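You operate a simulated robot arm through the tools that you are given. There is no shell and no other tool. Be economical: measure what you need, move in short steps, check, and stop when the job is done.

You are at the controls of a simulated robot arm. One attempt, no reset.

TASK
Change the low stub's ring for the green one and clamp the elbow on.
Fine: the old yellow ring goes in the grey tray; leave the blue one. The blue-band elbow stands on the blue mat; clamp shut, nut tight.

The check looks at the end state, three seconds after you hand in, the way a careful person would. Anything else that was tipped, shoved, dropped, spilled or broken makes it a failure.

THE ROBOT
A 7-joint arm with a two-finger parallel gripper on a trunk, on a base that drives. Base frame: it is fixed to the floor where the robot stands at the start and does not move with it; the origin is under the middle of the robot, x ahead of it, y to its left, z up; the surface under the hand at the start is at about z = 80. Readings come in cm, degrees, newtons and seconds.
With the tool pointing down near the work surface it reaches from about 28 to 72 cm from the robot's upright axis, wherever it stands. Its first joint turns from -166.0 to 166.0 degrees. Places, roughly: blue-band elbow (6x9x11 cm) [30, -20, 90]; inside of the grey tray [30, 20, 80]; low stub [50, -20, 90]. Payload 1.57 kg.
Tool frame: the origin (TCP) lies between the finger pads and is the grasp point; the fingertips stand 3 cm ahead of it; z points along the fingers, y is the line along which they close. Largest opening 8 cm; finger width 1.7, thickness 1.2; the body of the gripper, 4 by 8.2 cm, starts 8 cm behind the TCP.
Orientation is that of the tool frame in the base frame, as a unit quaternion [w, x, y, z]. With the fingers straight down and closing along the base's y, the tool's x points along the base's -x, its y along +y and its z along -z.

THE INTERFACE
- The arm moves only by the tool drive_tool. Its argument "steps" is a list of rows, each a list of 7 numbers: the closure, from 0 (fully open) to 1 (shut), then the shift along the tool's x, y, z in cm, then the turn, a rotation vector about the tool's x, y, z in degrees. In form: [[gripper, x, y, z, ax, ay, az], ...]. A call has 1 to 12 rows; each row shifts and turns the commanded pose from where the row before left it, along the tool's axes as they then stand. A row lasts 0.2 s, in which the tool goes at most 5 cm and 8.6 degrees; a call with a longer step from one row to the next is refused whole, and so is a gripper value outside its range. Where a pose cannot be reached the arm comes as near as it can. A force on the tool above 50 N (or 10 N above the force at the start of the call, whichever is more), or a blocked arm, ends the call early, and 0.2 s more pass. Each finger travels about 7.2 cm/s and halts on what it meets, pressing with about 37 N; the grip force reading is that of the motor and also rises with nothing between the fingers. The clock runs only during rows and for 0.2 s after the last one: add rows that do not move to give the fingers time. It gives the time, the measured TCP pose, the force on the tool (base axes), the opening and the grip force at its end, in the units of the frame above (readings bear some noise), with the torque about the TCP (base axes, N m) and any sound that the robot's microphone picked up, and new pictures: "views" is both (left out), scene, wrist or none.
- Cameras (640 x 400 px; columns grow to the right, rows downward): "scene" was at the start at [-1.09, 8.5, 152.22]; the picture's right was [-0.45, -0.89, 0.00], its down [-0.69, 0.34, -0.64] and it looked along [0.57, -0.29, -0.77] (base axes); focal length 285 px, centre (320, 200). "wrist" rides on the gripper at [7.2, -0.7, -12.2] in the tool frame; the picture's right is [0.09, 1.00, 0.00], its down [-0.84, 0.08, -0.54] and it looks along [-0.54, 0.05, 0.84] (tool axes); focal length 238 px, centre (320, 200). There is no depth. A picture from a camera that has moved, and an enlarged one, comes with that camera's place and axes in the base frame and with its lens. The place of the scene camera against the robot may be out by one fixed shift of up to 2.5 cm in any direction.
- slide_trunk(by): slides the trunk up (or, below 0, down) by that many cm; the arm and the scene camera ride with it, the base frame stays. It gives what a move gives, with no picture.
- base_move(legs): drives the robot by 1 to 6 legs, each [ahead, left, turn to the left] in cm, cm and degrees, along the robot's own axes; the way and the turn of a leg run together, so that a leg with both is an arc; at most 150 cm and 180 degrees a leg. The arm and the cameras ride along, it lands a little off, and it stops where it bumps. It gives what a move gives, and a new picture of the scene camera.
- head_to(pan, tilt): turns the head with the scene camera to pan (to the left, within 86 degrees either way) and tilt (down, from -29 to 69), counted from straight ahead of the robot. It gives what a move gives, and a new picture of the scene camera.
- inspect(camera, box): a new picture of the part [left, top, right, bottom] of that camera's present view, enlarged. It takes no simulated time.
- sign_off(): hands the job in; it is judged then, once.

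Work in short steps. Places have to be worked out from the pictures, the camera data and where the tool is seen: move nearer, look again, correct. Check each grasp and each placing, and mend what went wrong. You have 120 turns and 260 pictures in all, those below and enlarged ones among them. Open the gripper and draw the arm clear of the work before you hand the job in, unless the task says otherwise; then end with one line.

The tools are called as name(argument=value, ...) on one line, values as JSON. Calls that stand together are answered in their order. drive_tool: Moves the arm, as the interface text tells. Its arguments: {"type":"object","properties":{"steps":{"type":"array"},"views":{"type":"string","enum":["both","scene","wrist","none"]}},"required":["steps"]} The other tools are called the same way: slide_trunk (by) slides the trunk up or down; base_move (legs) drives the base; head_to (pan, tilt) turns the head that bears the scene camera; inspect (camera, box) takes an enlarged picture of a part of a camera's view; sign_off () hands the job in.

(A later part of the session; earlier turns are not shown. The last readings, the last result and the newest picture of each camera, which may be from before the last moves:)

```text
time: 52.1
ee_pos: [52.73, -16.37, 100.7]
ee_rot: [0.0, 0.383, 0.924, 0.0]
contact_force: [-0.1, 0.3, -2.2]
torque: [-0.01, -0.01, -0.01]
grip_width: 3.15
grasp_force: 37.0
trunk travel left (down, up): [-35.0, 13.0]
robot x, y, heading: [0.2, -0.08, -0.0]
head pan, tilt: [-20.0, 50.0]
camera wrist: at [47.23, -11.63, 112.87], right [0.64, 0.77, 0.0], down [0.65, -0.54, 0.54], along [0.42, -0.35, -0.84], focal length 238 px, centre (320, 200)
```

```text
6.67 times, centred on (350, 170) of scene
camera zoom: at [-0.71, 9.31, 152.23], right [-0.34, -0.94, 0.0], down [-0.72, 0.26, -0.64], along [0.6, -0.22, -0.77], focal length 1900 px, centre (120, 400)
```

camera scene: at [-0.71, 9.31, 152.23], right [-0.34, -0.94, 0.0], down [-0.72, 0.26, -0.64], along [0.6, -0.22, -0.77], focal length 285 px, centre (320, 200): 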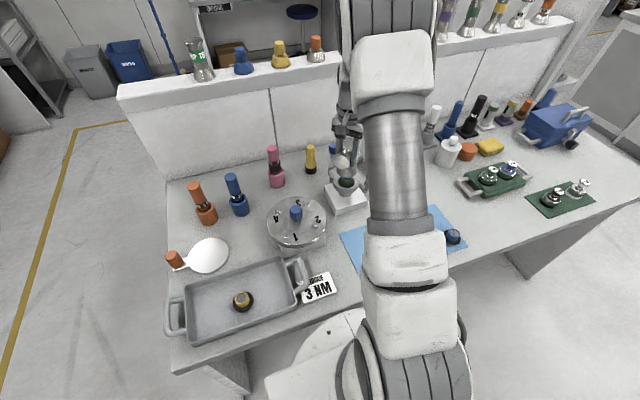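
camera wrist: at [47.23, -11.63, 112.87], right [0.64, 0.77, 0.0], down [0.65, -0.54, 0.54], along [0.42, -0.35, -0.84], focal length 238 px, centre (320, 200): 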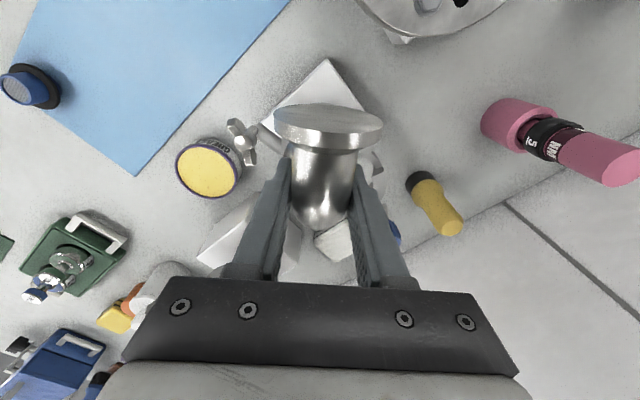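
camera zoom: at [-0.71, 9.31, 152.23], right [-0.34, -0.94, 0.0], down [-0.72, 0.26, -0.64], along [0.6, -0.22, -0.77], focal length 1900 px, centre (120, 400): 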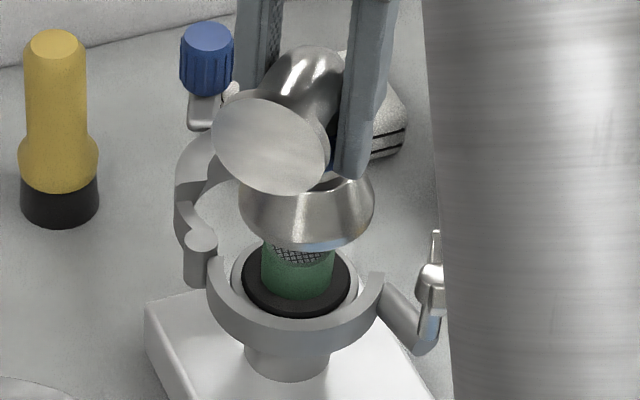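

Combining readouts and both views (flange is really 6 cm wide, so its axis is ~1.0 cm from the TCP), I shift 0.4 along -tool x and 0.3 along +tool y, then recheck.

drive_tool(steps=[[0.7, -0.4, 0.29, 0, 0, 0, 0], [0.7, 0, 0, 1.2, 0, 0, 0], [0.7, 0, 0, 0, 0, 0, 0], [0.7, 0, 0, 0, 0, 0, 0]], views="wrist")

inspect(camera="scene", box=[320, 155, 380, 200])

```text
time: 53.1
ee_pos: [53.26, -16.48, 99.48]
ee_rot: [0.0, 0.383, 0.924, 0.0]
contact_force: [-0.3, 0.0, -2.5]
torque: [0.0, 0.02, 0.02]
grip_width: 3.14
grasp_force: 37.2
trunk travel left (down, up): [-35.0, 13.0]
robot x, y, heading: [-0.36, 0.38, -0.2]
head pan, tilt: [-20.0, 50.0]
camera wrist: at [47.64, -11.85, 111.65], right [0.64, 0.77, 0.0], down [0.65, -0.54, 0.54], along [0.42, -0.35, -0.84], focal length 238 px, centre (320, 200)
```

wrist: 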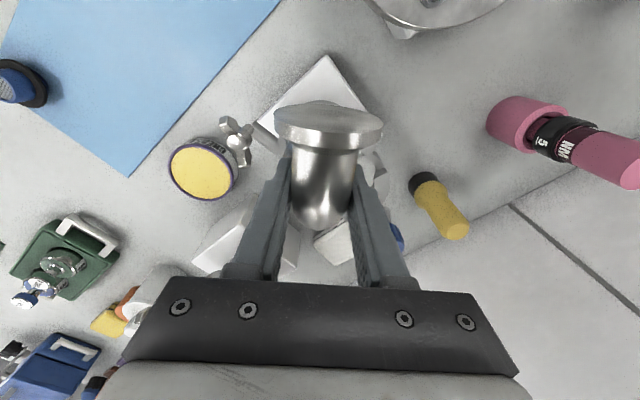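

```text
8.89 times, centred on (350, 178) of scene
camera zoom: at [-0.71, 9.31, 152.23], right [-0.34, -0.94, 0.0], down [-0.72, 0.26, -0.64], along [0.6, -0.22, -0.77], focal length 2534 px, centre (53, 400)
```

zoom: 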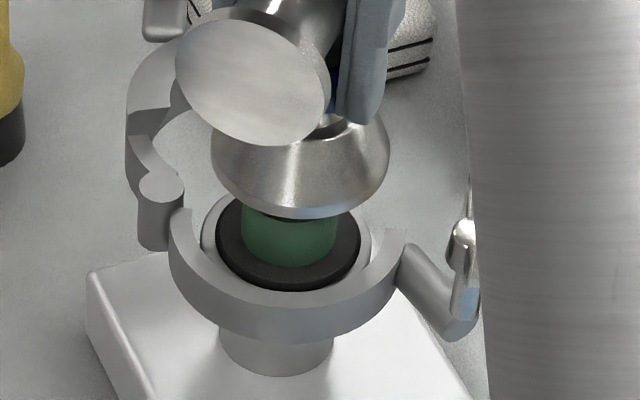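

Depth direction matches; 0.15 cm left correction, then descend slowly over the green tube.

drive_tool(steps=[[0.7, 0.07, 0.15, 0.5, 0, 0, 0], [0.7, 0, 0, 0.6, 0, 0, 0], [0.7, 0, 0, 0.5, 0, 0, 0], [0.7, 0, 0, 0.4, 0, 0, 0], [0.7, 0, 0, 0, 0, 0, 0]], views="none")

inspect(camera="scene", box=[320, 155, 380, 200])

```text
time: 54.3
ee_pos: [53.07, -16.43, 97.41]
ee_rot: [0.0, 0.383, 0.924, 0.0]
contact_force: [0.2, -0.6, -2.5]
torque: [0.0, -0.02, -0.02]
grip_width: 3.17
grasp_force: 37.1
trunk travel left (down, up): [-35.0, 13.0]
robot x, y, heading: [-0.37, -0.09, 0.2]
head pan, tilt: [-20.0, 50.0]
```

```text
8.89 times, centred on (350, 178) of scene
camera zoom: at [-0.71, 9.31, 152.23], right [-0.34, -0.94, 0.0], down [-0.72, 0.26, -0.64], along [0.6, -0.22, -0.77], focal length 2534 px, centre (53, 400)
```

zoom: 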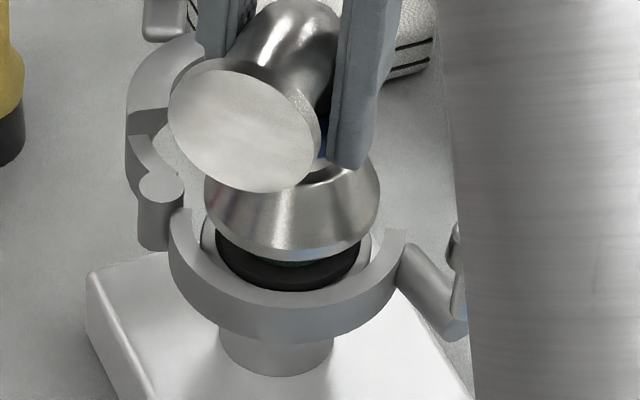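

Aligned and no contact force; continue down.

drive_tool(steps=[[0.7, 0, 0, 0.5, 0, 0, 0], [0.7, 0, 0, 0.4, 0, 0, 0], [0.7, 0, 0, 0.3, 0, 0, 0], [0.7, 0, 0, 0, 0, 0, 0]], views="none")

inspect(camera="scene", box=[320, 155, 380, 200])

```text
time: 55.3
ee_pos: [53.08, -16.45, 96.29]
ee_rot: [0.0, 0.382, 0.924, 0.001]
contact_force: [-0.1, 0.7, -2.0]
torque: [-0.01, -0.03, 0.0]
grip_width: 3.16
grasp_force: 37.0
trunk travel left (down, up): [-35.0, 13.0]
robot x, y, heading: [-0.32, -0.06, -0.0]
head pan, tilt: [-20.0, 50.0]
```

```text
8.89 times, centred on (350, 178) of scene
camera zoom: at [-0.71, 9.31, 152.23], right [-0.34, -0.94, 0.0], down [-0.72, 0.26, -0.64], along [0.6, -0.22, -0.77], focal length 2534 px, centre (53, 400)
```

zoom: 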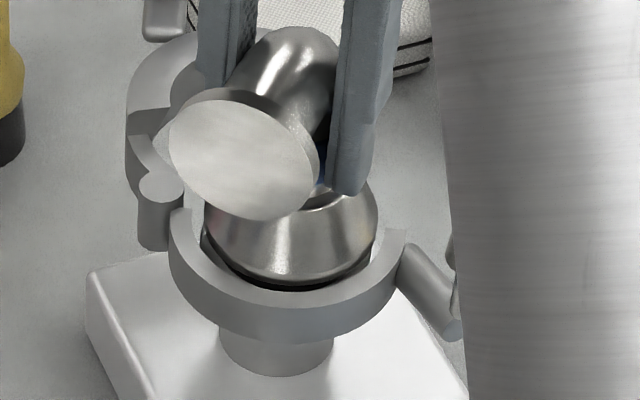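

Nearly seated, still no force. Continue in small steps.

drive_tool(steps=[[0.7, 0, 0, 0.25, 0, 0, 0], [0.7, 0, 0, 0.2, 0, 0, 0], [0.7, 0, 0, 0.15, 0, 0, 0], [0.7, 0, 0, 0, 0, 0, 0]], views="none")

inspect(camera="scene", box=[320, 155, 380, 200])

```text
time: 56.3
ee_pos: [53.06, -16.36, 95.92]
ee_rot: [0.002, 0.383, 0.924, 0.0]
contact_force: [-4.3, 2.1, 21.1]
torque: [0.35, 0.1, 0.02]
grip_width: 3.16
grasp_force: 36.6
trunk travel left (down, up): [-35.0, 13.0]
robot x, y, heading: [0.2, 0.05, 0.1]
head pan, tilt: [-20.0, 50.0]
```

```text
8.89 times, centred on (350, 178) of scene
camera zoom: at [-0.92, 9.37, 152.26], right [-0.34, -0.94, 0.0], down [-0.72, 0.26, -0.64], along [0.61, -0.22, -0.77], focal length 2534 px, centre (53, 400)
```

zoom: 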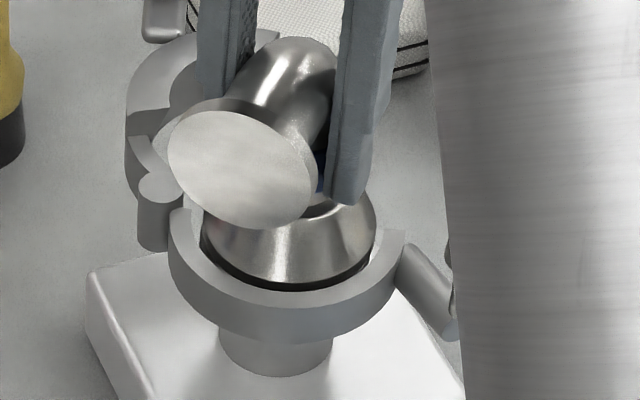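

Seated on the O-ring (21 N at the expected height). Relax, open gently and rise.

drive_tool(steps=[[0.7, 0, 0, -0.2, 0, 0, 0], [0.55, 0, 0, 0, 0, 0, 0], [0.3, 0, 0, 0, 0, 0, 0], [0.3, 0, 0, 0, 0, 0, 0], [0.3, 0, 0, -3, 0, 0, 0], [0.3, 0, 0, -4, 0, 0, 0], [0.3, 0, 0, -4, 0, 0, 0], [0.3, 0, 0, 0, 0, 0, 0]], views="both")

inspect(camera="scene", box=[320, 145, 380, 200])

inspect(camera="wrist", box=[220, 20, 420, 180])

```text
time: 58.1
ee_pos: [53.23, -16.52, 106.81]
ee_rot: [0.0, 0.382, 0.924, 0.0]
contact_force: [0.4, 0.1, -0.1]
torque: [0.0, 0.0, -0.02]
grip_width: 5.61
grasp_force: 0.0
trunk travel left (down, up): [-35.0, 13.0]
robot x, y, heading: [-0.15, -0.27, 0.2]
head pan, tilt: [-20.0, 50.0]
camera scene: at [-0.74, 9.32, 152.23], right [-0.34, -0.94, 0.0], down [-0.72, 0.26, -0.64], along [0.6, -0.22, -0.77], focal length 285 px, centre (320, 200)
camera wrist: at [47.77, -11.8, 119.09], right [0.64, 0.77, 0.0], down [0.65, -0.54, 0.54], along [0.42, -0.35, -0.84], focal length 238 px, centre (320, 200)
```

scene: 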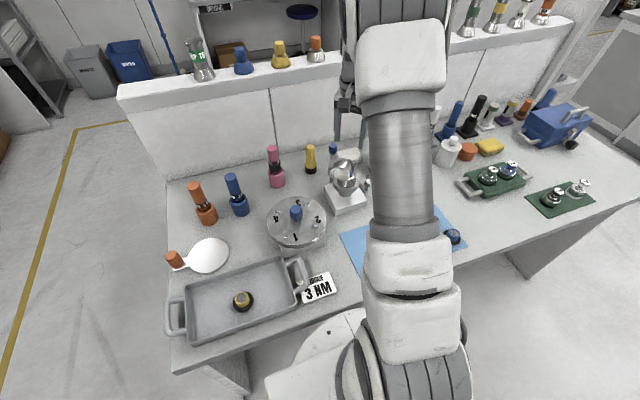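
wrist: 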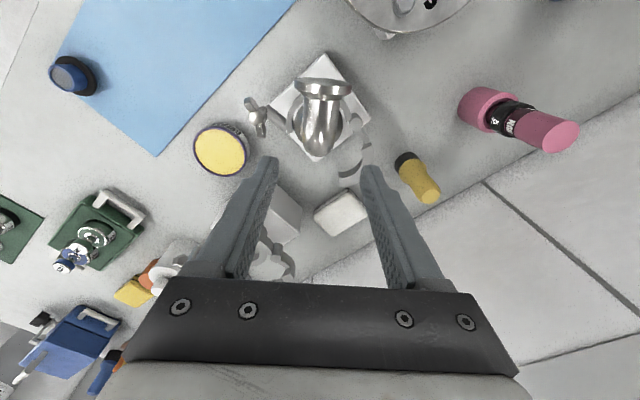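

```text
7.27 times, centred on (350, 172) of scene
camera zoom: at [-0.74, 9.32, 152.23], right [-0.34, -0.94, 0.0], down [-0.72, 0.26, -0.64], along [0.6, -0.22, -0.77], focal length 2073 px, centre (102, 400)
```

zoom: 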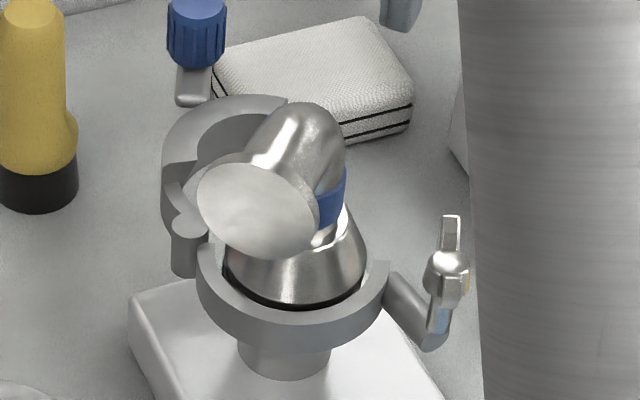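

```text
2.50 times, centred on (320, 100) of wrist
camera zoom: at [47.77, -11.8, 119.09], right [0.64, 0.77, 0.0], down [0.65, -0.54, 0.54], along [0.42, -0.35, -0.84], focal length 596 px, centre (320, 450)
```

zoom: 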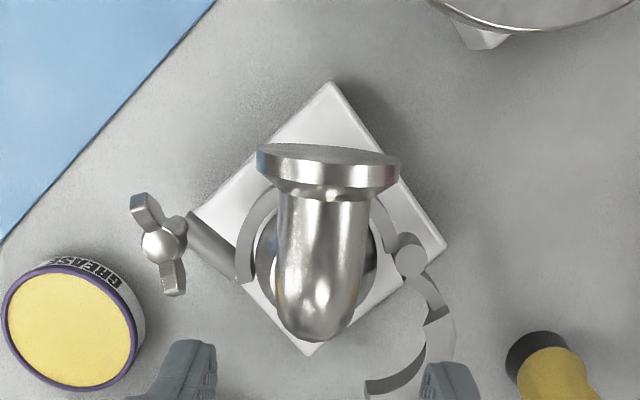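

Elbow stands well on the stub. Next the moving jaw: its blue knob is near (65.5,-17.3,92). I go above it, yawing to θ≈-20°.

drive_tool(steps=[[0.3, 0, 0, -1, 0, 0, -8.33], [0.3, 0, 0, -1, 0, 0, -8.33], [0.3, 0, 0, 0, 0, 0, -8.33], [0.2, -3.9, 1.15, 0, 0, 0, 0], [0.2, -3.9, 1.15, 0, 0, 0, 0], [0.2, -2, 0.6, 0, 0, 0, 0], [0.2, 0, 0, 0, 0, 0, 0]], views="both")

inspect(camera="wrist", box=[220, 60, 420, 220])

inspect(camera="scene", box=[300, 120, 400, 200])

```text
time: 59.7
ee_pos: [63.38, -17.17, 108.97]
ee_rot: [-0.001, 0.173, 0.985, 0.0]
contact_force: [0.7, 0.5, -0.7]
torque: [-0.01, -0.02, -0.02]
grip_width: 6.39
grasp_force: 0.1
trunk travel left (down, up): [-35.0, 13.0]
robot x, y, heading: [0.19, 0.03, -0.2]
head pan, tilt: [-20.0, 50.0]
camera scene: at [-0.72, 9.32, 152.23], right [-0.34, -0.94, 0.0], down [-0.72, 0.26, -0.64], along [0.6, -0.22, -0.77], focal length 285 px, centre (320, 200)
camera wrist: at [56.5, -15.29, 121.16], right [0.25, 0.97, 0.0], down [0.81, -0.21, 0.54], along [0.52, -0.14, -0.84], focal length 238 px, centre (320, 200)
```

scene: 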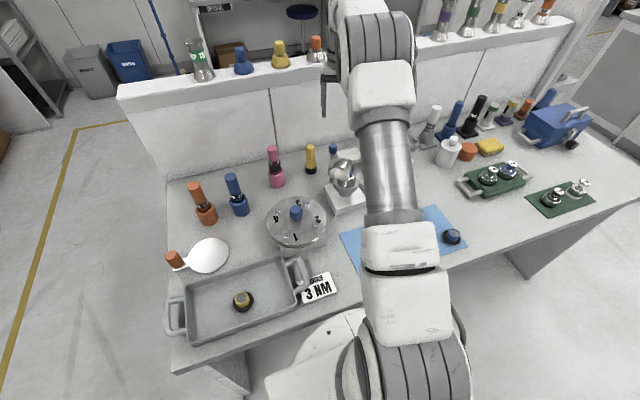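
wrist: 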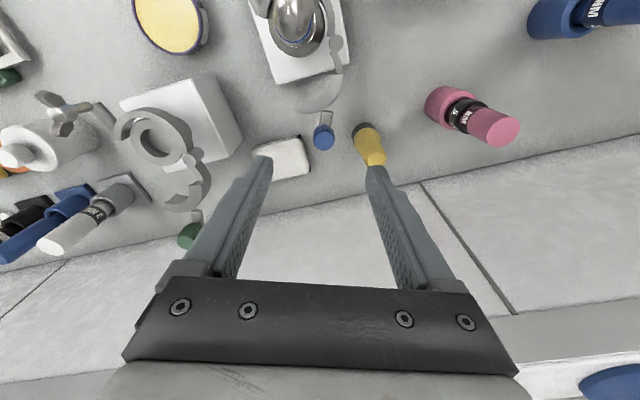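

```text
2.50 times, centred on (320, 140) of wrist
camera zoom: at [56.5, -15.29, 121.16], right [0.25, 0.97, 0.0], down [0.81, -0.21, 0.54], along [0.52, -0.14, -0.84], focal length 596 px, centre (320, 350)
```

zoom: 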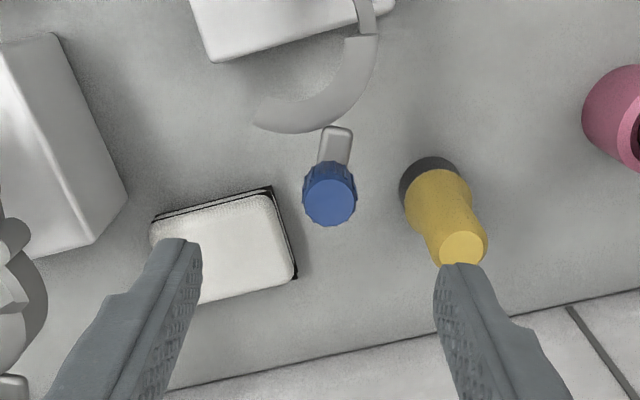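

```text
5.00 times, centred on (350, 160) of scene
camera zoom: at [-0.72, 9.32, 152.23], right [-0.34, -0.94, 0.0], down [-0.72, 0.26, -0.64], along [0.6, -0.22, -0.77], focal length 1425 px, centre (170, 400)
```

zoom: 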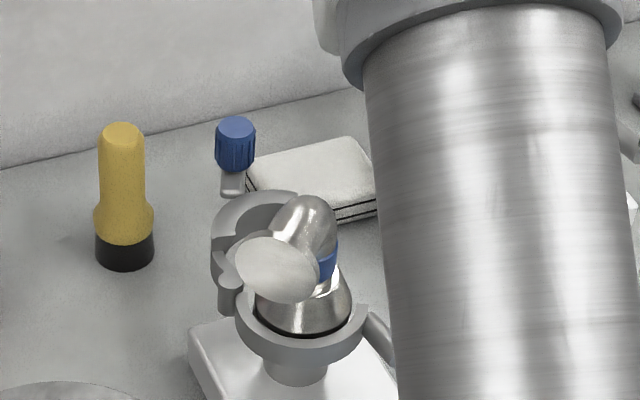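

Knob top ≈(66.3,-17.5,91), about 2.7 cm wide. Narrow fingers to 4.2 cm, move over it and lower to just above.

drive_tool(steps=[[0.475, -2.83, 0.7, 3, 0, 0, 0], [0.475, 0, 0, 4, 0, 0, 0], [0.475, 0, 0, 4, 0, 0, 0], [0.475, 0, 0, 1.5, 0, 0, 0], [0.475, 0, 0, 0, 0, 0, 0]], views="both")

inspect(camera="wrist", box=[220, 80, 420, 240])

inspect(camera="scene", box=[300, 120, 400, 200])

```text
time: 60.9
ee_pos: [66.25, -17.22, 96.45]
ee_rot: [0.001, 0.173, 0.985, 0.0]
contact_force: [-0.1, -0.7, -0.1]
torque: [0.02, 0.0, -0.01]
grip_width: 4.2
grasp_force: 0.0
trunk travel left (down, up): [-35.0, 13.0]
robot x, y, heading: [0.13, -0.02, -0.2]
head pan, tilt: [-20.0, 50.0]
camera scene: at [-0.72, 9.32, 152.23], right [-0.34, -0.94, 0.0], down [-0.72, 0.26, -0.64], along [0.6, -0.22, -0.77], focal length 285 px, centre (320, 200)
camera wrist: at [59.32, -15.39, 108.58], right [0.25, 0.97, 0.0], down [0.81, -0.21, 0.54], along [0.52, -0.14, -0.84], focal length 238 px, centre (320, 200)
```

scene: 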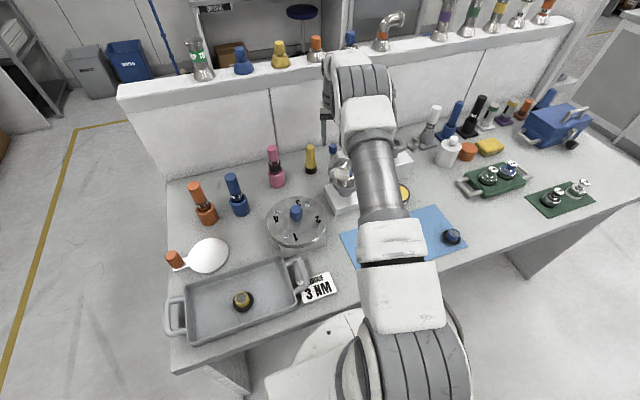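
wrist: 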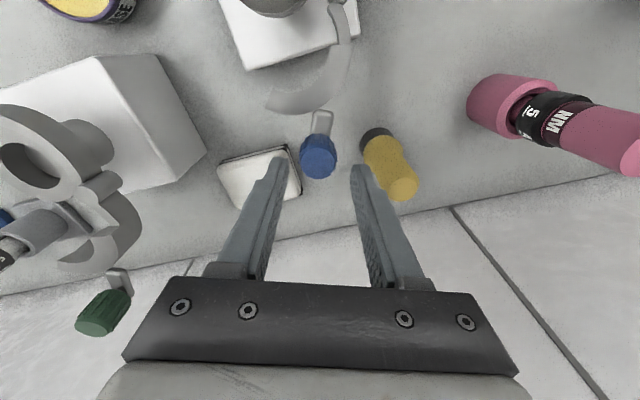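

```text
2.50 times, centred on (320, 160) of wrist
camera zoom: at [59.32, -15.39, 108.58], right [0.25, 0.97, 0.0], down [0.81, -0.21, 0.54], along [0.52, -0.14, -0.84], focal length 596 px, centre (320, 300)
```

zoom: 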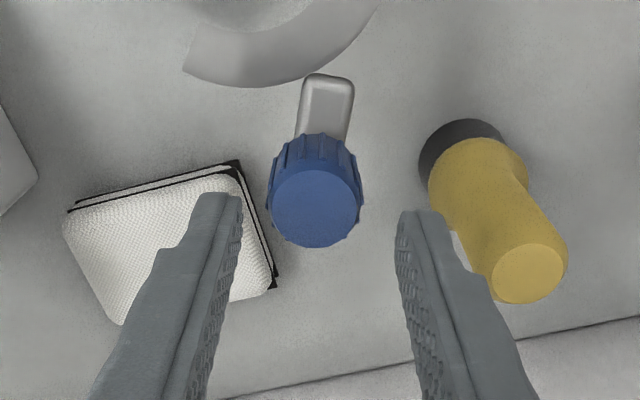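

```text
5.00 times, centred on (350, 160) of scene
camera zoom: at [-0.72, 9.32, 152.23], right [-0.34, -0.94, 0.0], down [-0.72, 0.26, -0.64], along [0.6, -0.22, -0.77], focal length 1425 px, centre (170, 400)
```

zoom: 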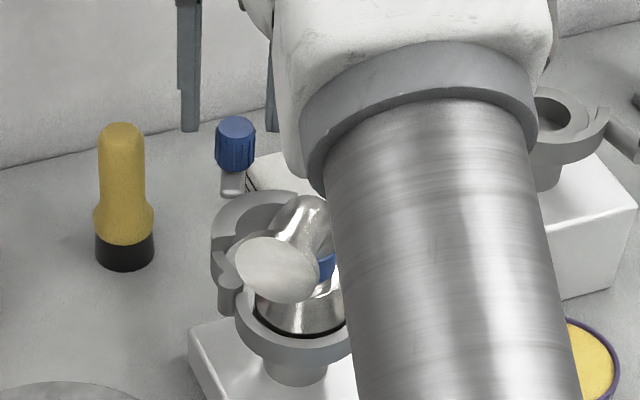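

Aligned within 0.3 cm. Lower around the knob and close on it.

drive_tool(steps=[[0.475, -0.35, -0.15, 2, 0, 0, 0], [0.475, 0, 0, 1.5, 0, 0, 0], [0.475, 0, 0, 1.0, 0, 0, 0], [0.475, 0, 0, 0, 0, 0, 0], [0.6, 0, 0, 0, 0, 0, 0], [0.7, 0, 0, 0, 0, 0, 0], [0.7, 0, 0, 0, 0, 0, 0]], views="both")

inspect(camera="scene", box=[300, 120, 400, 200])

```text
time: 62.5
ee_pos: [66.55, -17.54, 91.83]
ee_rot: [0.0, 0.174, 0.985, 0.001]
contact_force: [-0.1, -1.1, 0.9]
torque: [0.02, 0.02, 0.05]
grip_width: 2.5
grasp_force: 0.1
trunk travel left (down, up): [-35.0, 13.0]
robot x, y, heading: [-0.29, -0.19, 0.1]
head pan, tilt: [-20.0, 50.0]
camera scene: at [-0.72, 9.31, 152.23], right [-0.34, -0.94, 0.0], down [-0.72, 0.26, -0.64], along [0.6, -0.22, -0.77], focal length 285 px, centre (320, 200)
camera wrist: at [59.59, -15.7, 104.02], right [0.25, 0.97, 0.0], down [0.81, -0.21, 0.54], along [0.52, -0.14, -0.84], focal length 238 px, centre (320, 200)
```

scene: 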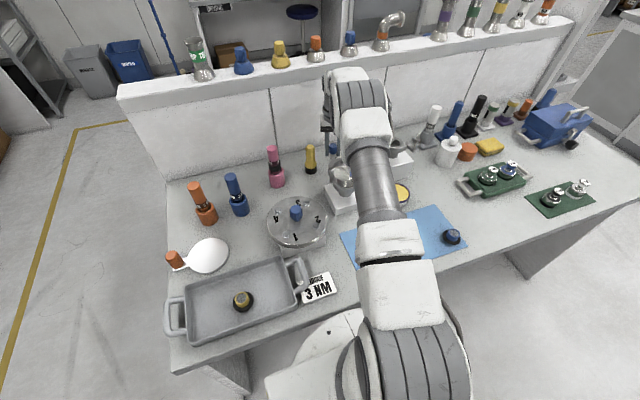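
wrist: 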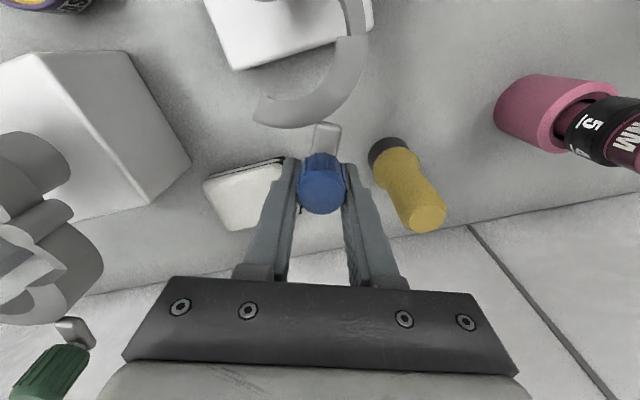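

```text
5.00 times, centred on (350, 160) of scene
camera zoom: at [-0.72, 9.31, 152.23], right [-0.34, -0.94, 0.0], down [-0.72, 0.26, -0.64], along [0.6, -0.22, -0.77], focal length 1425 px, centre (170, 400)
```

zoom: 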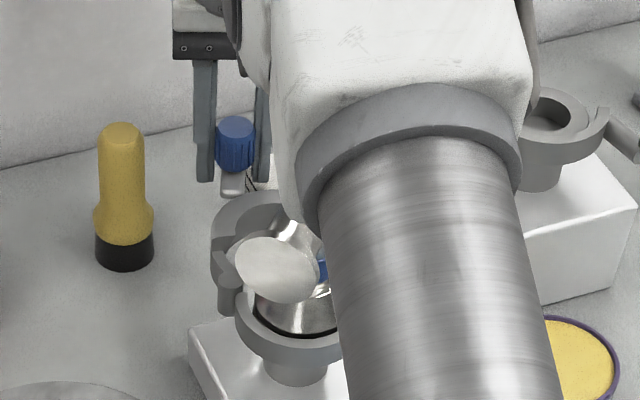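

Fingers just touch the knob (2.5 cm). Close fully, then swing it about the hinge (≈(56.8,-13.4)) in small arc steps, half the way first.

drive_tool(steps=[[0.8, 0, 0, 0, 0, 0, 0], [0.8, 0, 0, 0, 0, 0, 0], [0.8, 0.12, -1.16, 0, 0, 0, 6.33], [0.8, 0.12, -1.16, 0, 0, 0, 6.33], [0.8, 0.12, -1.16, 0, 0, 0, 6.33], [0.8, 0.12, -1.16, 0, 0, 0, 6.33], [0.8, 0, 0, 0, 0, 0, 0]], views="both")

inspect(camera="scene", box=[300, 120, 400, 200])

```text
time: 64.1
ee_pos: [63.94, -21.33, 91.83]
ee_rot: [0.0, 0.386, 0.922, 0.0]
contact_force: [3.8, -0.9, -0.8]
torque: [-0.65, -0.51, -0.21]
grip_width: 2.41
grasp_force: 35.9
trunk travel left (down, up): [-35.0, 13.0]
robot x, y, heading: [-0.27, 0.16, -0.1]
head pan, tilt: [-20.0, 50.0]
camera scene: at [-0.69, 9.31, 152.23], right [-0.34, -0.94, 0.0], down [-0.72, 0.26, -0.64], along [0.6, -0.22, -0.77], focal length 285 px, centre (320, 200)
camera wrist: at [58.46, -16.67, 104.02], right [0.64, 0.76, 0.0], down [0.64, -0.54, 0.54], along [0.41, -0.35, -0.84], focal length 238 px, centre (320, 200)
```

scene: 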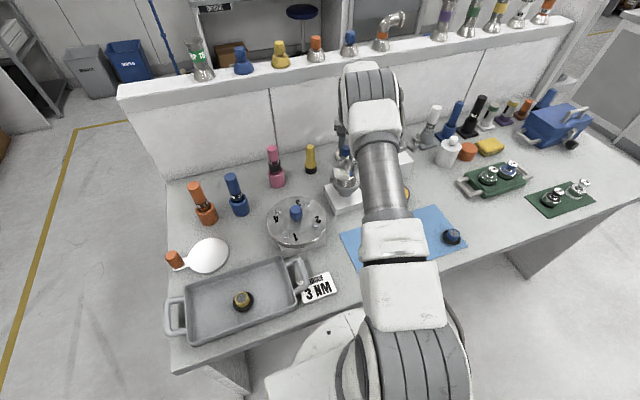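
wrist: 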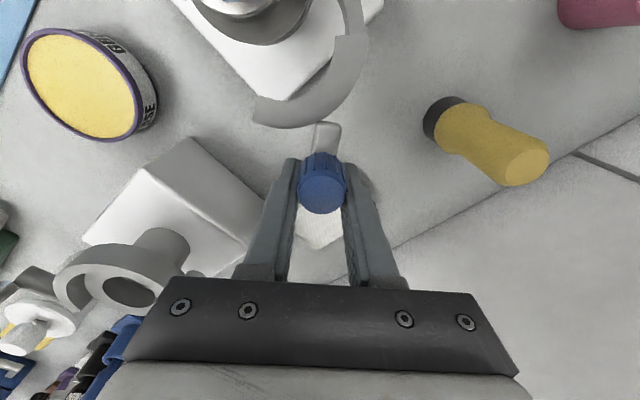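

```text
5.00 times, centred on (350, 160) of scene
camera zoom: at [-0.69, 9.31, 152.23], right [-0.34, -0.94, 0.0], down [-0.72, 0.26, -0.64], along [0.6, -0.22, -0.77], focal length 1425 px, centre (170, 400)
```

zoom: 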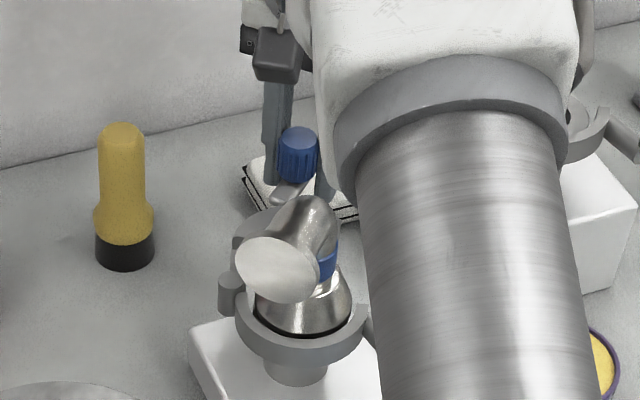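

The jaw swings smoothly with little force. Continue the arc.

drive_tool(steps=[[0.8, 0.12, -1.16, 0, 0, 0, 6.33], [0.8, 0.12, -1.16, 0, 0, 0, 6.33], [0.8, 0.12, -1.16, 0, 0, 0, 6.33], [0.8, 0.12, -1.16, 0, 0, 0, 6.33], [0.8, 0.12, -1.16, 0, 0, 0, 6.33], [0.8, 0, 0, 0, 0, 0, 0]], views="both")

inspect(camera="scene", box=[300, 120, 400, 200])

inspect(camera="wrist", box=[220, 0, 420, 160])

```text
time: 65.5
ee_pos: [58.56, -24.04, 91.75]
ee_rot: [-0.001, 0.624, 0.782, -0.002]
contact_force: [1.1, -10.1, -10.1]
torque: [-0.61, -0.29, -0.02]
grip_width: 2.42
grasp_force: 35.9
trunk travel left (down, up): [-35.0, 13.0]
robot x, y, heading: [0.03, -0.09, 0.0]
head pan, tilt: [-20.0, 50.0]
camera scene: at [-0.64, 9.21, 152.23], right [-0.34, -0.94, 0.0], down [-0.72, 0.26, -0.64], along [0.6, -0.22, -0.77], focal length 285 px, centre (320, 200)
camera wrist: at [56.51, -17.15, 104.03], right [0.95, 0.31, 0.0], down [0.26, -0.8, 0.54], along [0.17, -0.52, -0.84], focal length 238 px, centre (320, 200)
```

scene: 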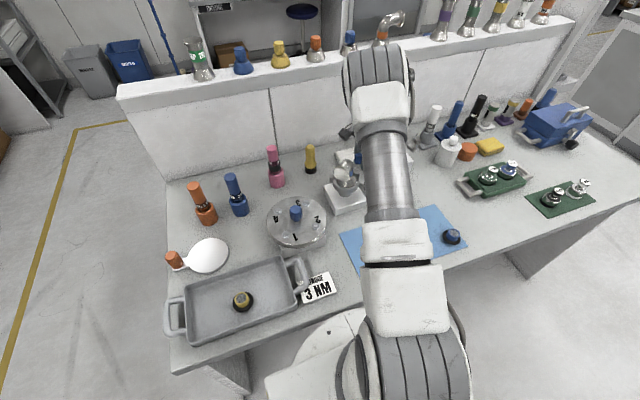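
wrist: 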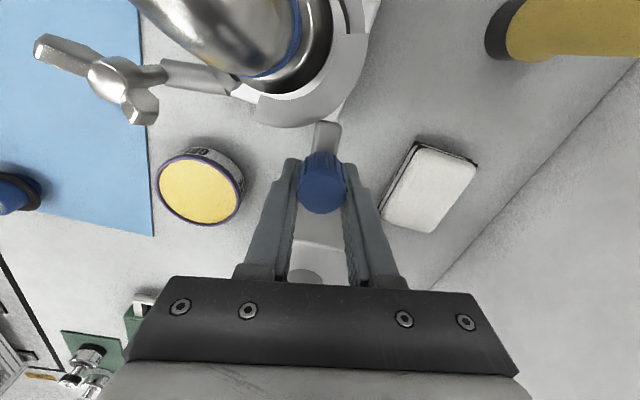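

```text
5.00 times, centred on (350, 160) of scene
camera zoom: at [-0.64, 9.21, 152.23], right [-0.34, -0.94, 0.0], down [-0.72, 0.26, -0.64], along [0.6, -0.22, -0.77], focal length 1425 px, centre (170, 400)
```

zoom: 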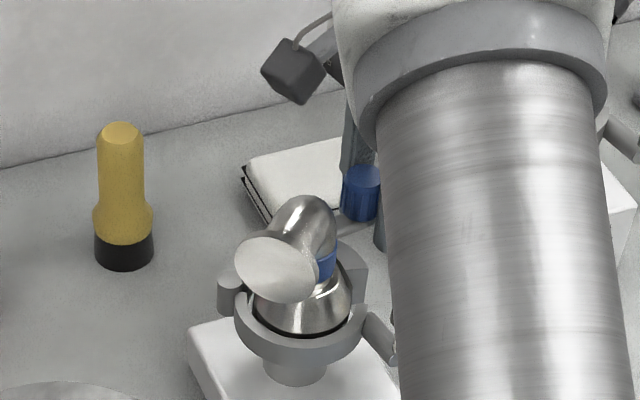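

```text
2.50 times, centred on (320, 80) of wrist
camera zoom: at [56.51, -17.15, 104.03], right [0.95, 0.31, 0.0], down [0.26, -0.8, 0.54], along [0.17, -0.52, -0.84], focal length 596 px, centre (320, 500)
```

zoom: 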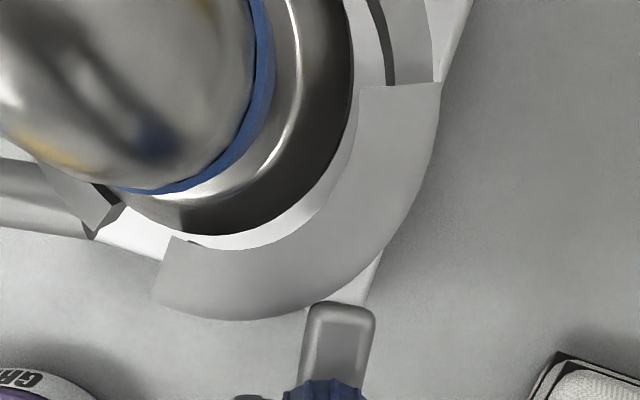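

Only ~13° remain. Two more arc steps.

drive_tool(steps=[[0.8, 0.08, -1.0, 0, 0, 0, 5.5], [0.8, 0.08, -1.0, 0, 0, 0, 5.5], [0.8, 0, 0, 0, 0, 0, 0]], views="wrist")

inspect(camera="wrist", box=[160, 0, 400, 160])

inspect(camera="scene", box=[300, 120, 400, 200])

```text
time: 66.3
ee_pos: [57.04, -24.27, 91.88]
ee_rot: [0.002, 0.695, 0.719, 0.0]
contact_force: [20.3, -14.1, -11.2]
torque: [-0.22, 0.42, -0.08]
grip_width: 2.41
grasp_force: 36.1
trunk travel left (down, up): [-35.0, 13.0]
robot x, y, heading: [-0.27, -0.1, 0.1]
head pan, tilt: [-20.0, 50.0]
camera wrist: at [56.14, -17.01, 104.03], right [0.99, 0.13, 0.0], down [0.1, -0.83, 0.54], along [0.07, -0.54, -0.84], focal length 238 px, centre (320, 200)
```

wrist: 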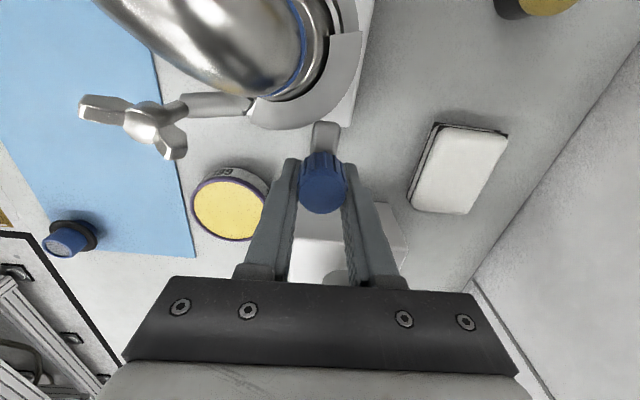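

```text
2.50 times, centred on (280, 80) of wrist
camera zoom: at [56.14, -17.01, 104.03], right [0.99, 0.13, 0.0], down [0.1, -0.83, 0.54], along [0.07, -0.54, -0.84], focal length 596 px, centre (420, 500)
```

zoom: 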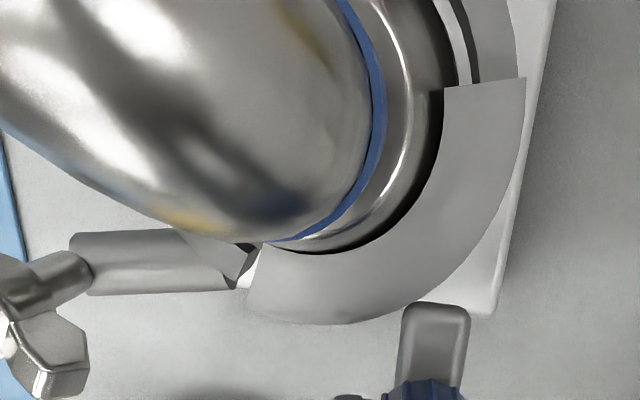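

```text
5.00 times, centred on (350, 160) of scene
camera zoom: at [-0.43, 9.15, 152.25], right [-0.34, -0.94, 0.0], down [-0.72, 0.26, -0.64], along [0.6, -0.22, -0.77], focal length 1425 px, centre (170, 400)
```

zoom: 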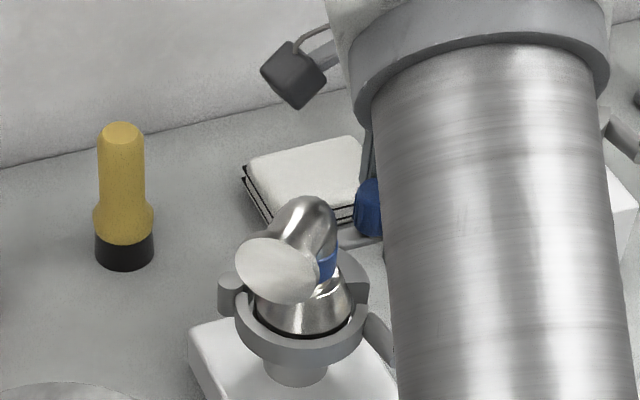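

Resistance of 20 N appears and the jaw ends are nearly together. Push slightly more to see whether it's the stop.

drive_tool(steps=[[0.8, 0.05, -0.5, 0, 0, 0, 2.7], [0.8, 0, -0.3, 0, 0, 0, 1.5], [0.8, 0, 0, 0, 0, 0, 0]], views="wrist")

inspect(camera="wrist", box=[160, 0, 400, 160])

```text
time: 66.8
ee_pos: [57.0, -24.12, 91.77]
ee_rot: [0.007, 0.714, 0.7, 0.004]
contact_force: [17.4, -7.3, -18.3]
torque: [-0.4, 1.16, -0.15]
grip_width: 2.45
grasp_force: 36.5
trunk travel left (down, up): [-35.0, 13.0]
robot x, y, heading: [-0.3, -0.01, 0.3]
head pan, tilt: [-20.0, 50.0]
stopped in row 2: the force on the tool passed its limit at 52 N (the readings are from after the stop); the commanded pose is now the measured one
camera wrist: at [56.34, -16.85, 104.0], right [1.0, 0.07, 0.02], down [0.05, -0.83, 0.55], along [0.05, -0.55, -0.84], focal length 238 px, centre (320, 200)
```

wrist: 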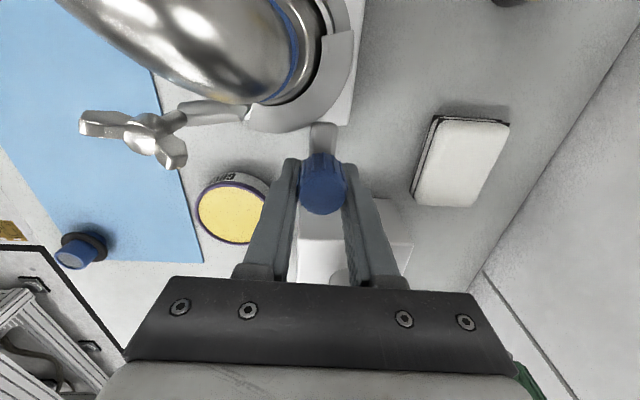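

```text
2.50 times, centred on (280, 80) of wrist
camera zoom: at [56.34, -16.85, 104.0], right [1.0, 0.07, 0.02], down [0.05, -0.83, 0.55], along [0.05, -0.55, -0.84], focal length 596 px, centre (420, 500)
```

zoom: 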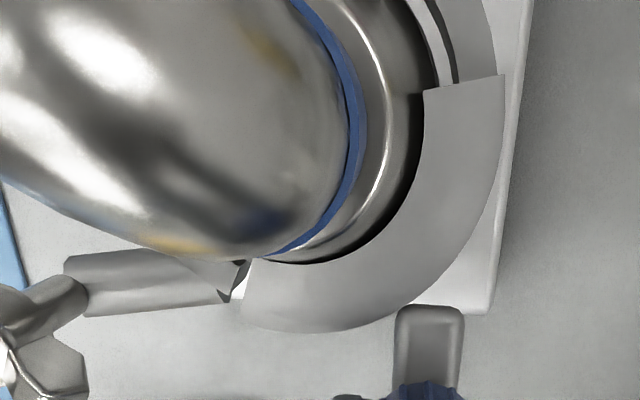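

The jaw is at its stop. Release the knob, rise, and look at the bolt/jaw end.

drive_tool(steps=[[0.6, 0, 0, 0, 0, 0, 0], [0.475, 0, 0, 0, 0, 0, 0], [0.475, 0, 0, 0, 0, 0, 0], [0.475, 0, 0, -3, 0, 0, 0], [0.475, 0, 0, -4, 0, 0, 0], [0.475, 0, 0, -4, 0, 0, 0], [0.475, 0, 0, 0, 0, 0, 0]], views="both")

inspect(camera="wrist", box=[200, 20, 400, 160])

inspect(camera="scene", box=[300, 120, 400, 200])

```text
time: 68.4
ee_pos: [56.52, -24.07, 103.16]
ee_rot: [0.008, 0.714, 0.7, 0.004]
contact_force: [-0.2, 0.7, 0.2]
torque: [0.02, 0.01, 0.0]
grip_width: 4.17
grasp_force: 0.1
trunk travel left (down, up): [-35.0, 13.0]
robot x, y, heading: [0.31, -0.04, 0.0]
head pan, tilt: [-20.0, 50.0]
camera scene: at [-0.7, 9.31, 152.23], right [-0.34, -0.94, 0.0], down [-0.72, 0.26, -0.64], along [0.6, -0.22, -0.77], focal length 285 px, centre (320, 200)
camera wrist: at [55.85, -16.88, 115.28], right [1.0, 0.07, 0.02], down [0.05, -0.84, 0.55], along [0.05, -0.55, -0.84], focal length 238 px, centre (320, 200)
```

scene: 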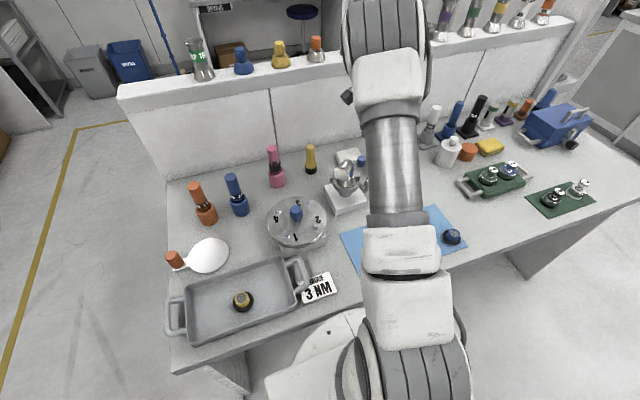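
wrist: 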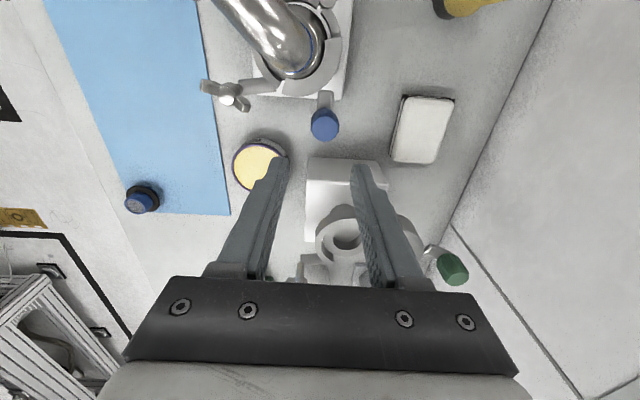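

```text
2.86 times, centred on (300, 90) of wrist
camera zoom: at [55.85, -16.88, 115.28], right [1.0, 0.07, 0.02], down [0.05, -0.84, 0.55], along [0.05, -0.55, -0.84], focal length 681 px, centre (377, 514)
```

zoom: 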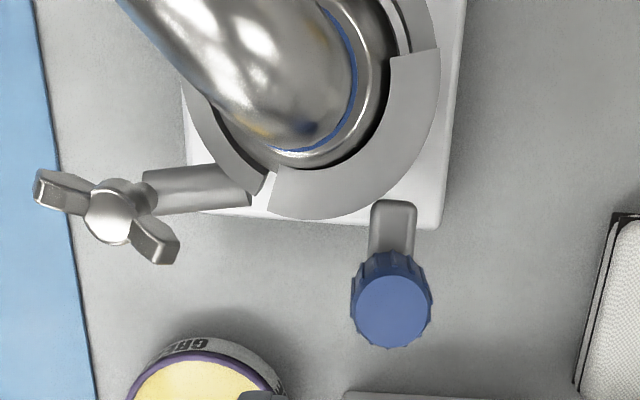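

```text
5.00 times, centred on (350, 160) of scene
camera zoom: at [-0.7, 9.31, 152.23], right [-0.34, -0.94, 0.0], down [-0.72, 0.26, -0.64], along [0.6, -0.22, -0.77], focal length 1425 px, centre (170, 400)
```

zoom: 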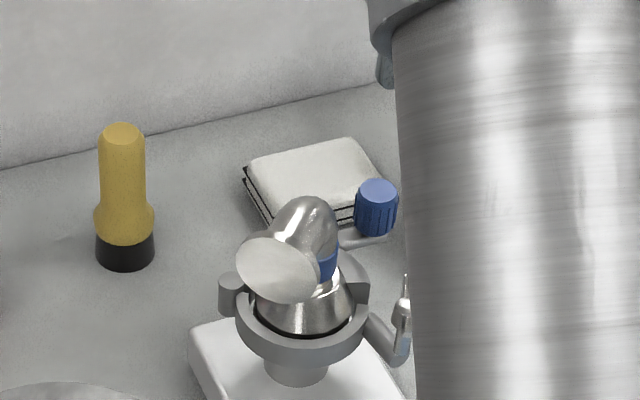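

The jaw stays shut. The nut hub is at ≈(48.3,-21.2,92.6) with wings along ≈-29°. I level the tool, yaw so the pads straddle the wings, and move above it.

drive_tool(steps=[[0.475, 0, 0, -3, 0.97, 0.31, 0], [0.4, 0, 0, 0, 0, 0, -7.75], [0.4, 0, 0, 0, 0, 0, -7.75], [0.4, 0, 0, 0, 0, 0, -7.75], [0.4, 0, 0, 0, 0, 0, -7.75], [0.4, 0, 0, 0, 0, 0, -7.75], [0.4, 0, 0, 0, 0, 0, -7.75], [0.4, 0, 0, 0, 0, 0, -7.75], [0.4, 0, 0, 0, 0, 0, -7.75], [0.4, 4.3, -0.7, 0, 0, 0, 0], [0.4, 4.3, -0.7, 0, 0, 0, 0], [0.4, 0, 0, 0, 0, 0, 0]], views="both")

inspect(camera="wrist", box=[220, 60, 420, 220])

inspect(camera="scene", box=[320, 140, 400, 200])

```text
time: 71.0
ee_pos: [48.33, -20.78, 106.21]
ee_rot: [-0.001, 0.252, 0.968, 0.0]
contact_force: [-0.4, 0.0, 0.2]
torque: [0.0, -0.05, -0.02]
grip_width: 4.81
grasp_force: 0.1
trunk travel left (down, up): [-35.0, 13.0]
robot x, y, heading: [-0.24, 0.02, 0.2]
head pan, tilt: [-20.0, 50.0]
camera scene: at [-0.7, 9.31, 152.23], right [-0.34, -0.94, 0.0], down [-0.72, 0.26, -0.64], along [0.6, -0.22, -0.77], focal length 285 px, centre (320, 200)
camera wrist: at [41.73, -17.91, 118.4], right [0.4, 0.91, 0.0], down [0.77, -0.34, 0.54], along [0.5, -0.22, -0.84], focal length 238 px, centre (320, 200)
```

scene: 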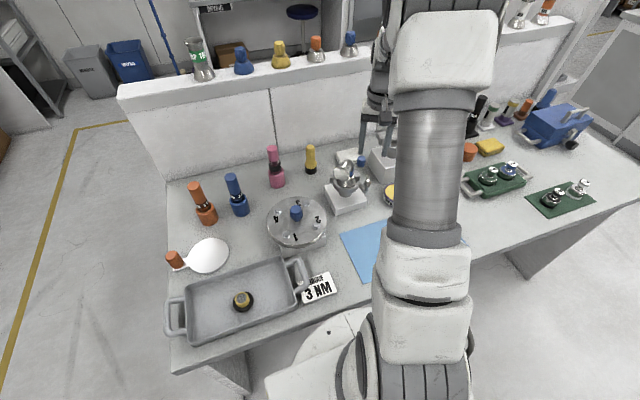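
wrist: 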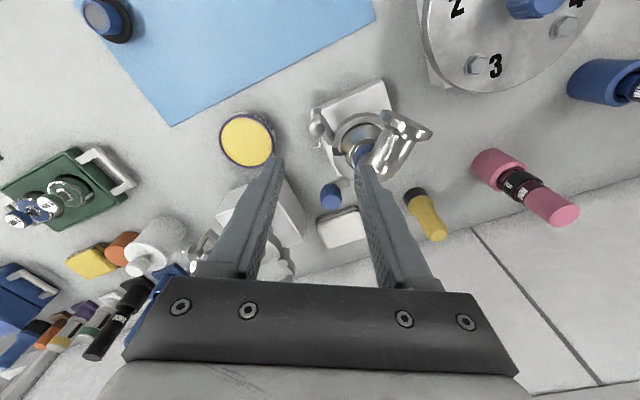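

```text
2.50 times, centred on (320, 140) of wrist
camera zoom: at [41.73, -17.91, 118.4], right [0.4, 0.91, 0.0], down [0.77, -0.34, 0.54], along [0.5, -0.22, -0.84], focal length 596 px, centre (320, 350)
```

zoom: 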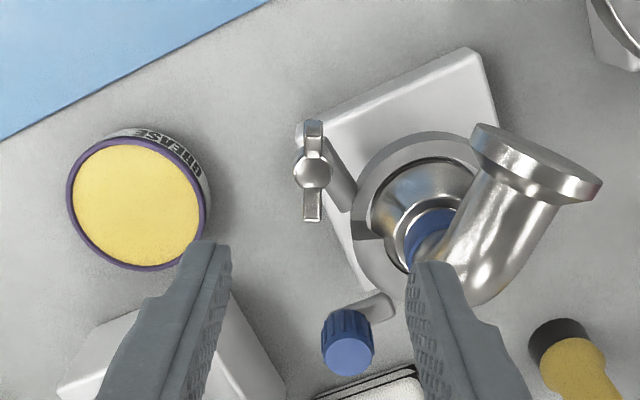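

```text
6.67 times, centred on (360, 170) of scene
camera zoom: at [-0.7, 9.31, 152.23], right [-0.34, -0.94, 0.0], down [-0.72, 0.26, -0.64], along [0.6, -0.22, -0.77], focal length 1900 px, centre (53, 400)
```

zoom: 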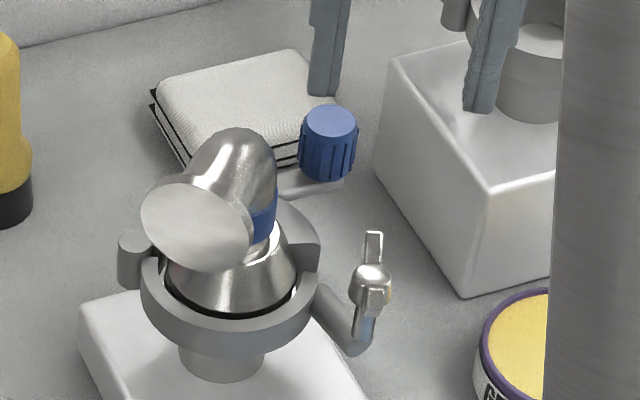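

The wings line up with the pads. Correct the small offset and lower to just above the nut.

drive_tool(steps=[[0.5, -0.33, -0.3, 3, 0, 0, 0], [0.5, 0, 0, 3.5, 0, 0, 0], [0.5, 0, 0, 2.5, 0, 0, 0], [0.5, 0, 0, 0, 0, 0, 0]], views="none")

inspect(camera="wrist", box=[220, 80, 420, 240])

inspect(camera="scene", box=[320, 140, 400, 200])

```text
time: 72.0
ee_pos: [48.52, -21.43, 97.17]
ee_rot: [-0.001, 0.252, 0.968, -0.001]
contact_force: [-0.3, 0.1, -0.6]
torque: [0.01, -0.03, 0.0]
grip_width: 3.98
grasp_force: 0.0
trunk travel left (down, up): [-35.0, 13.0]
robot x, y, heading: [0.06, -0.25, -0.2]
head pan, tilt: [-20.0, 50.0]
```

```text
2.50 times, centred on (320, 160) of wrist
camera zoom: at [41.91, -18.56, 109.43], right [0.41, 0.91, 0.0], down [0.77, -0.34, 0.54], along [0.5, -0.22, -0.84], focal length 596 px, centre (320, 300)
```

zoom: 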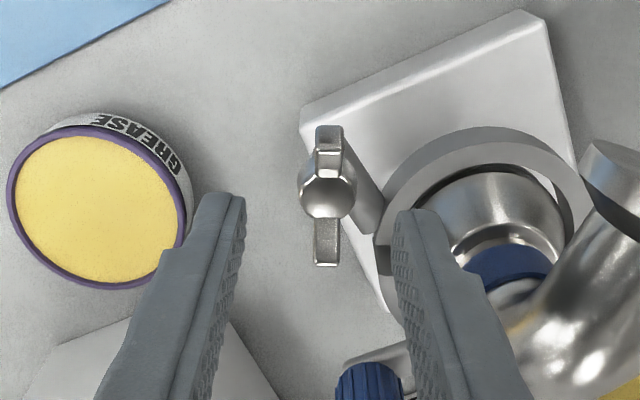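

```text
6.67 times, centred on (360, 170) of scene
camera zoom: at [-0.67, 9.3, 152.23], right [-0.34, -0.94, 0.0], down [-0.72, 0.26, -0.64], along [0.6, -0.22, -0.77], focal length 1900 px, centre (53, 400)
```

zoom: 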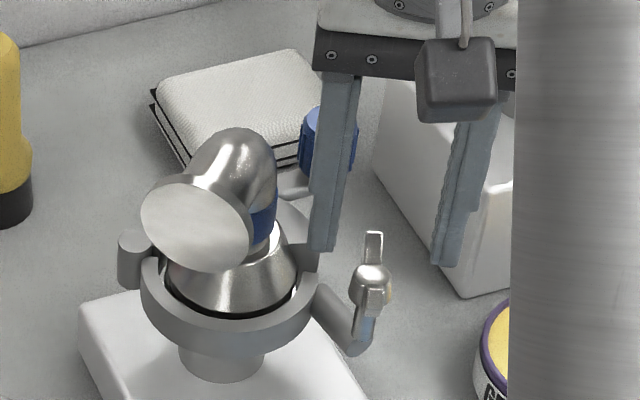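

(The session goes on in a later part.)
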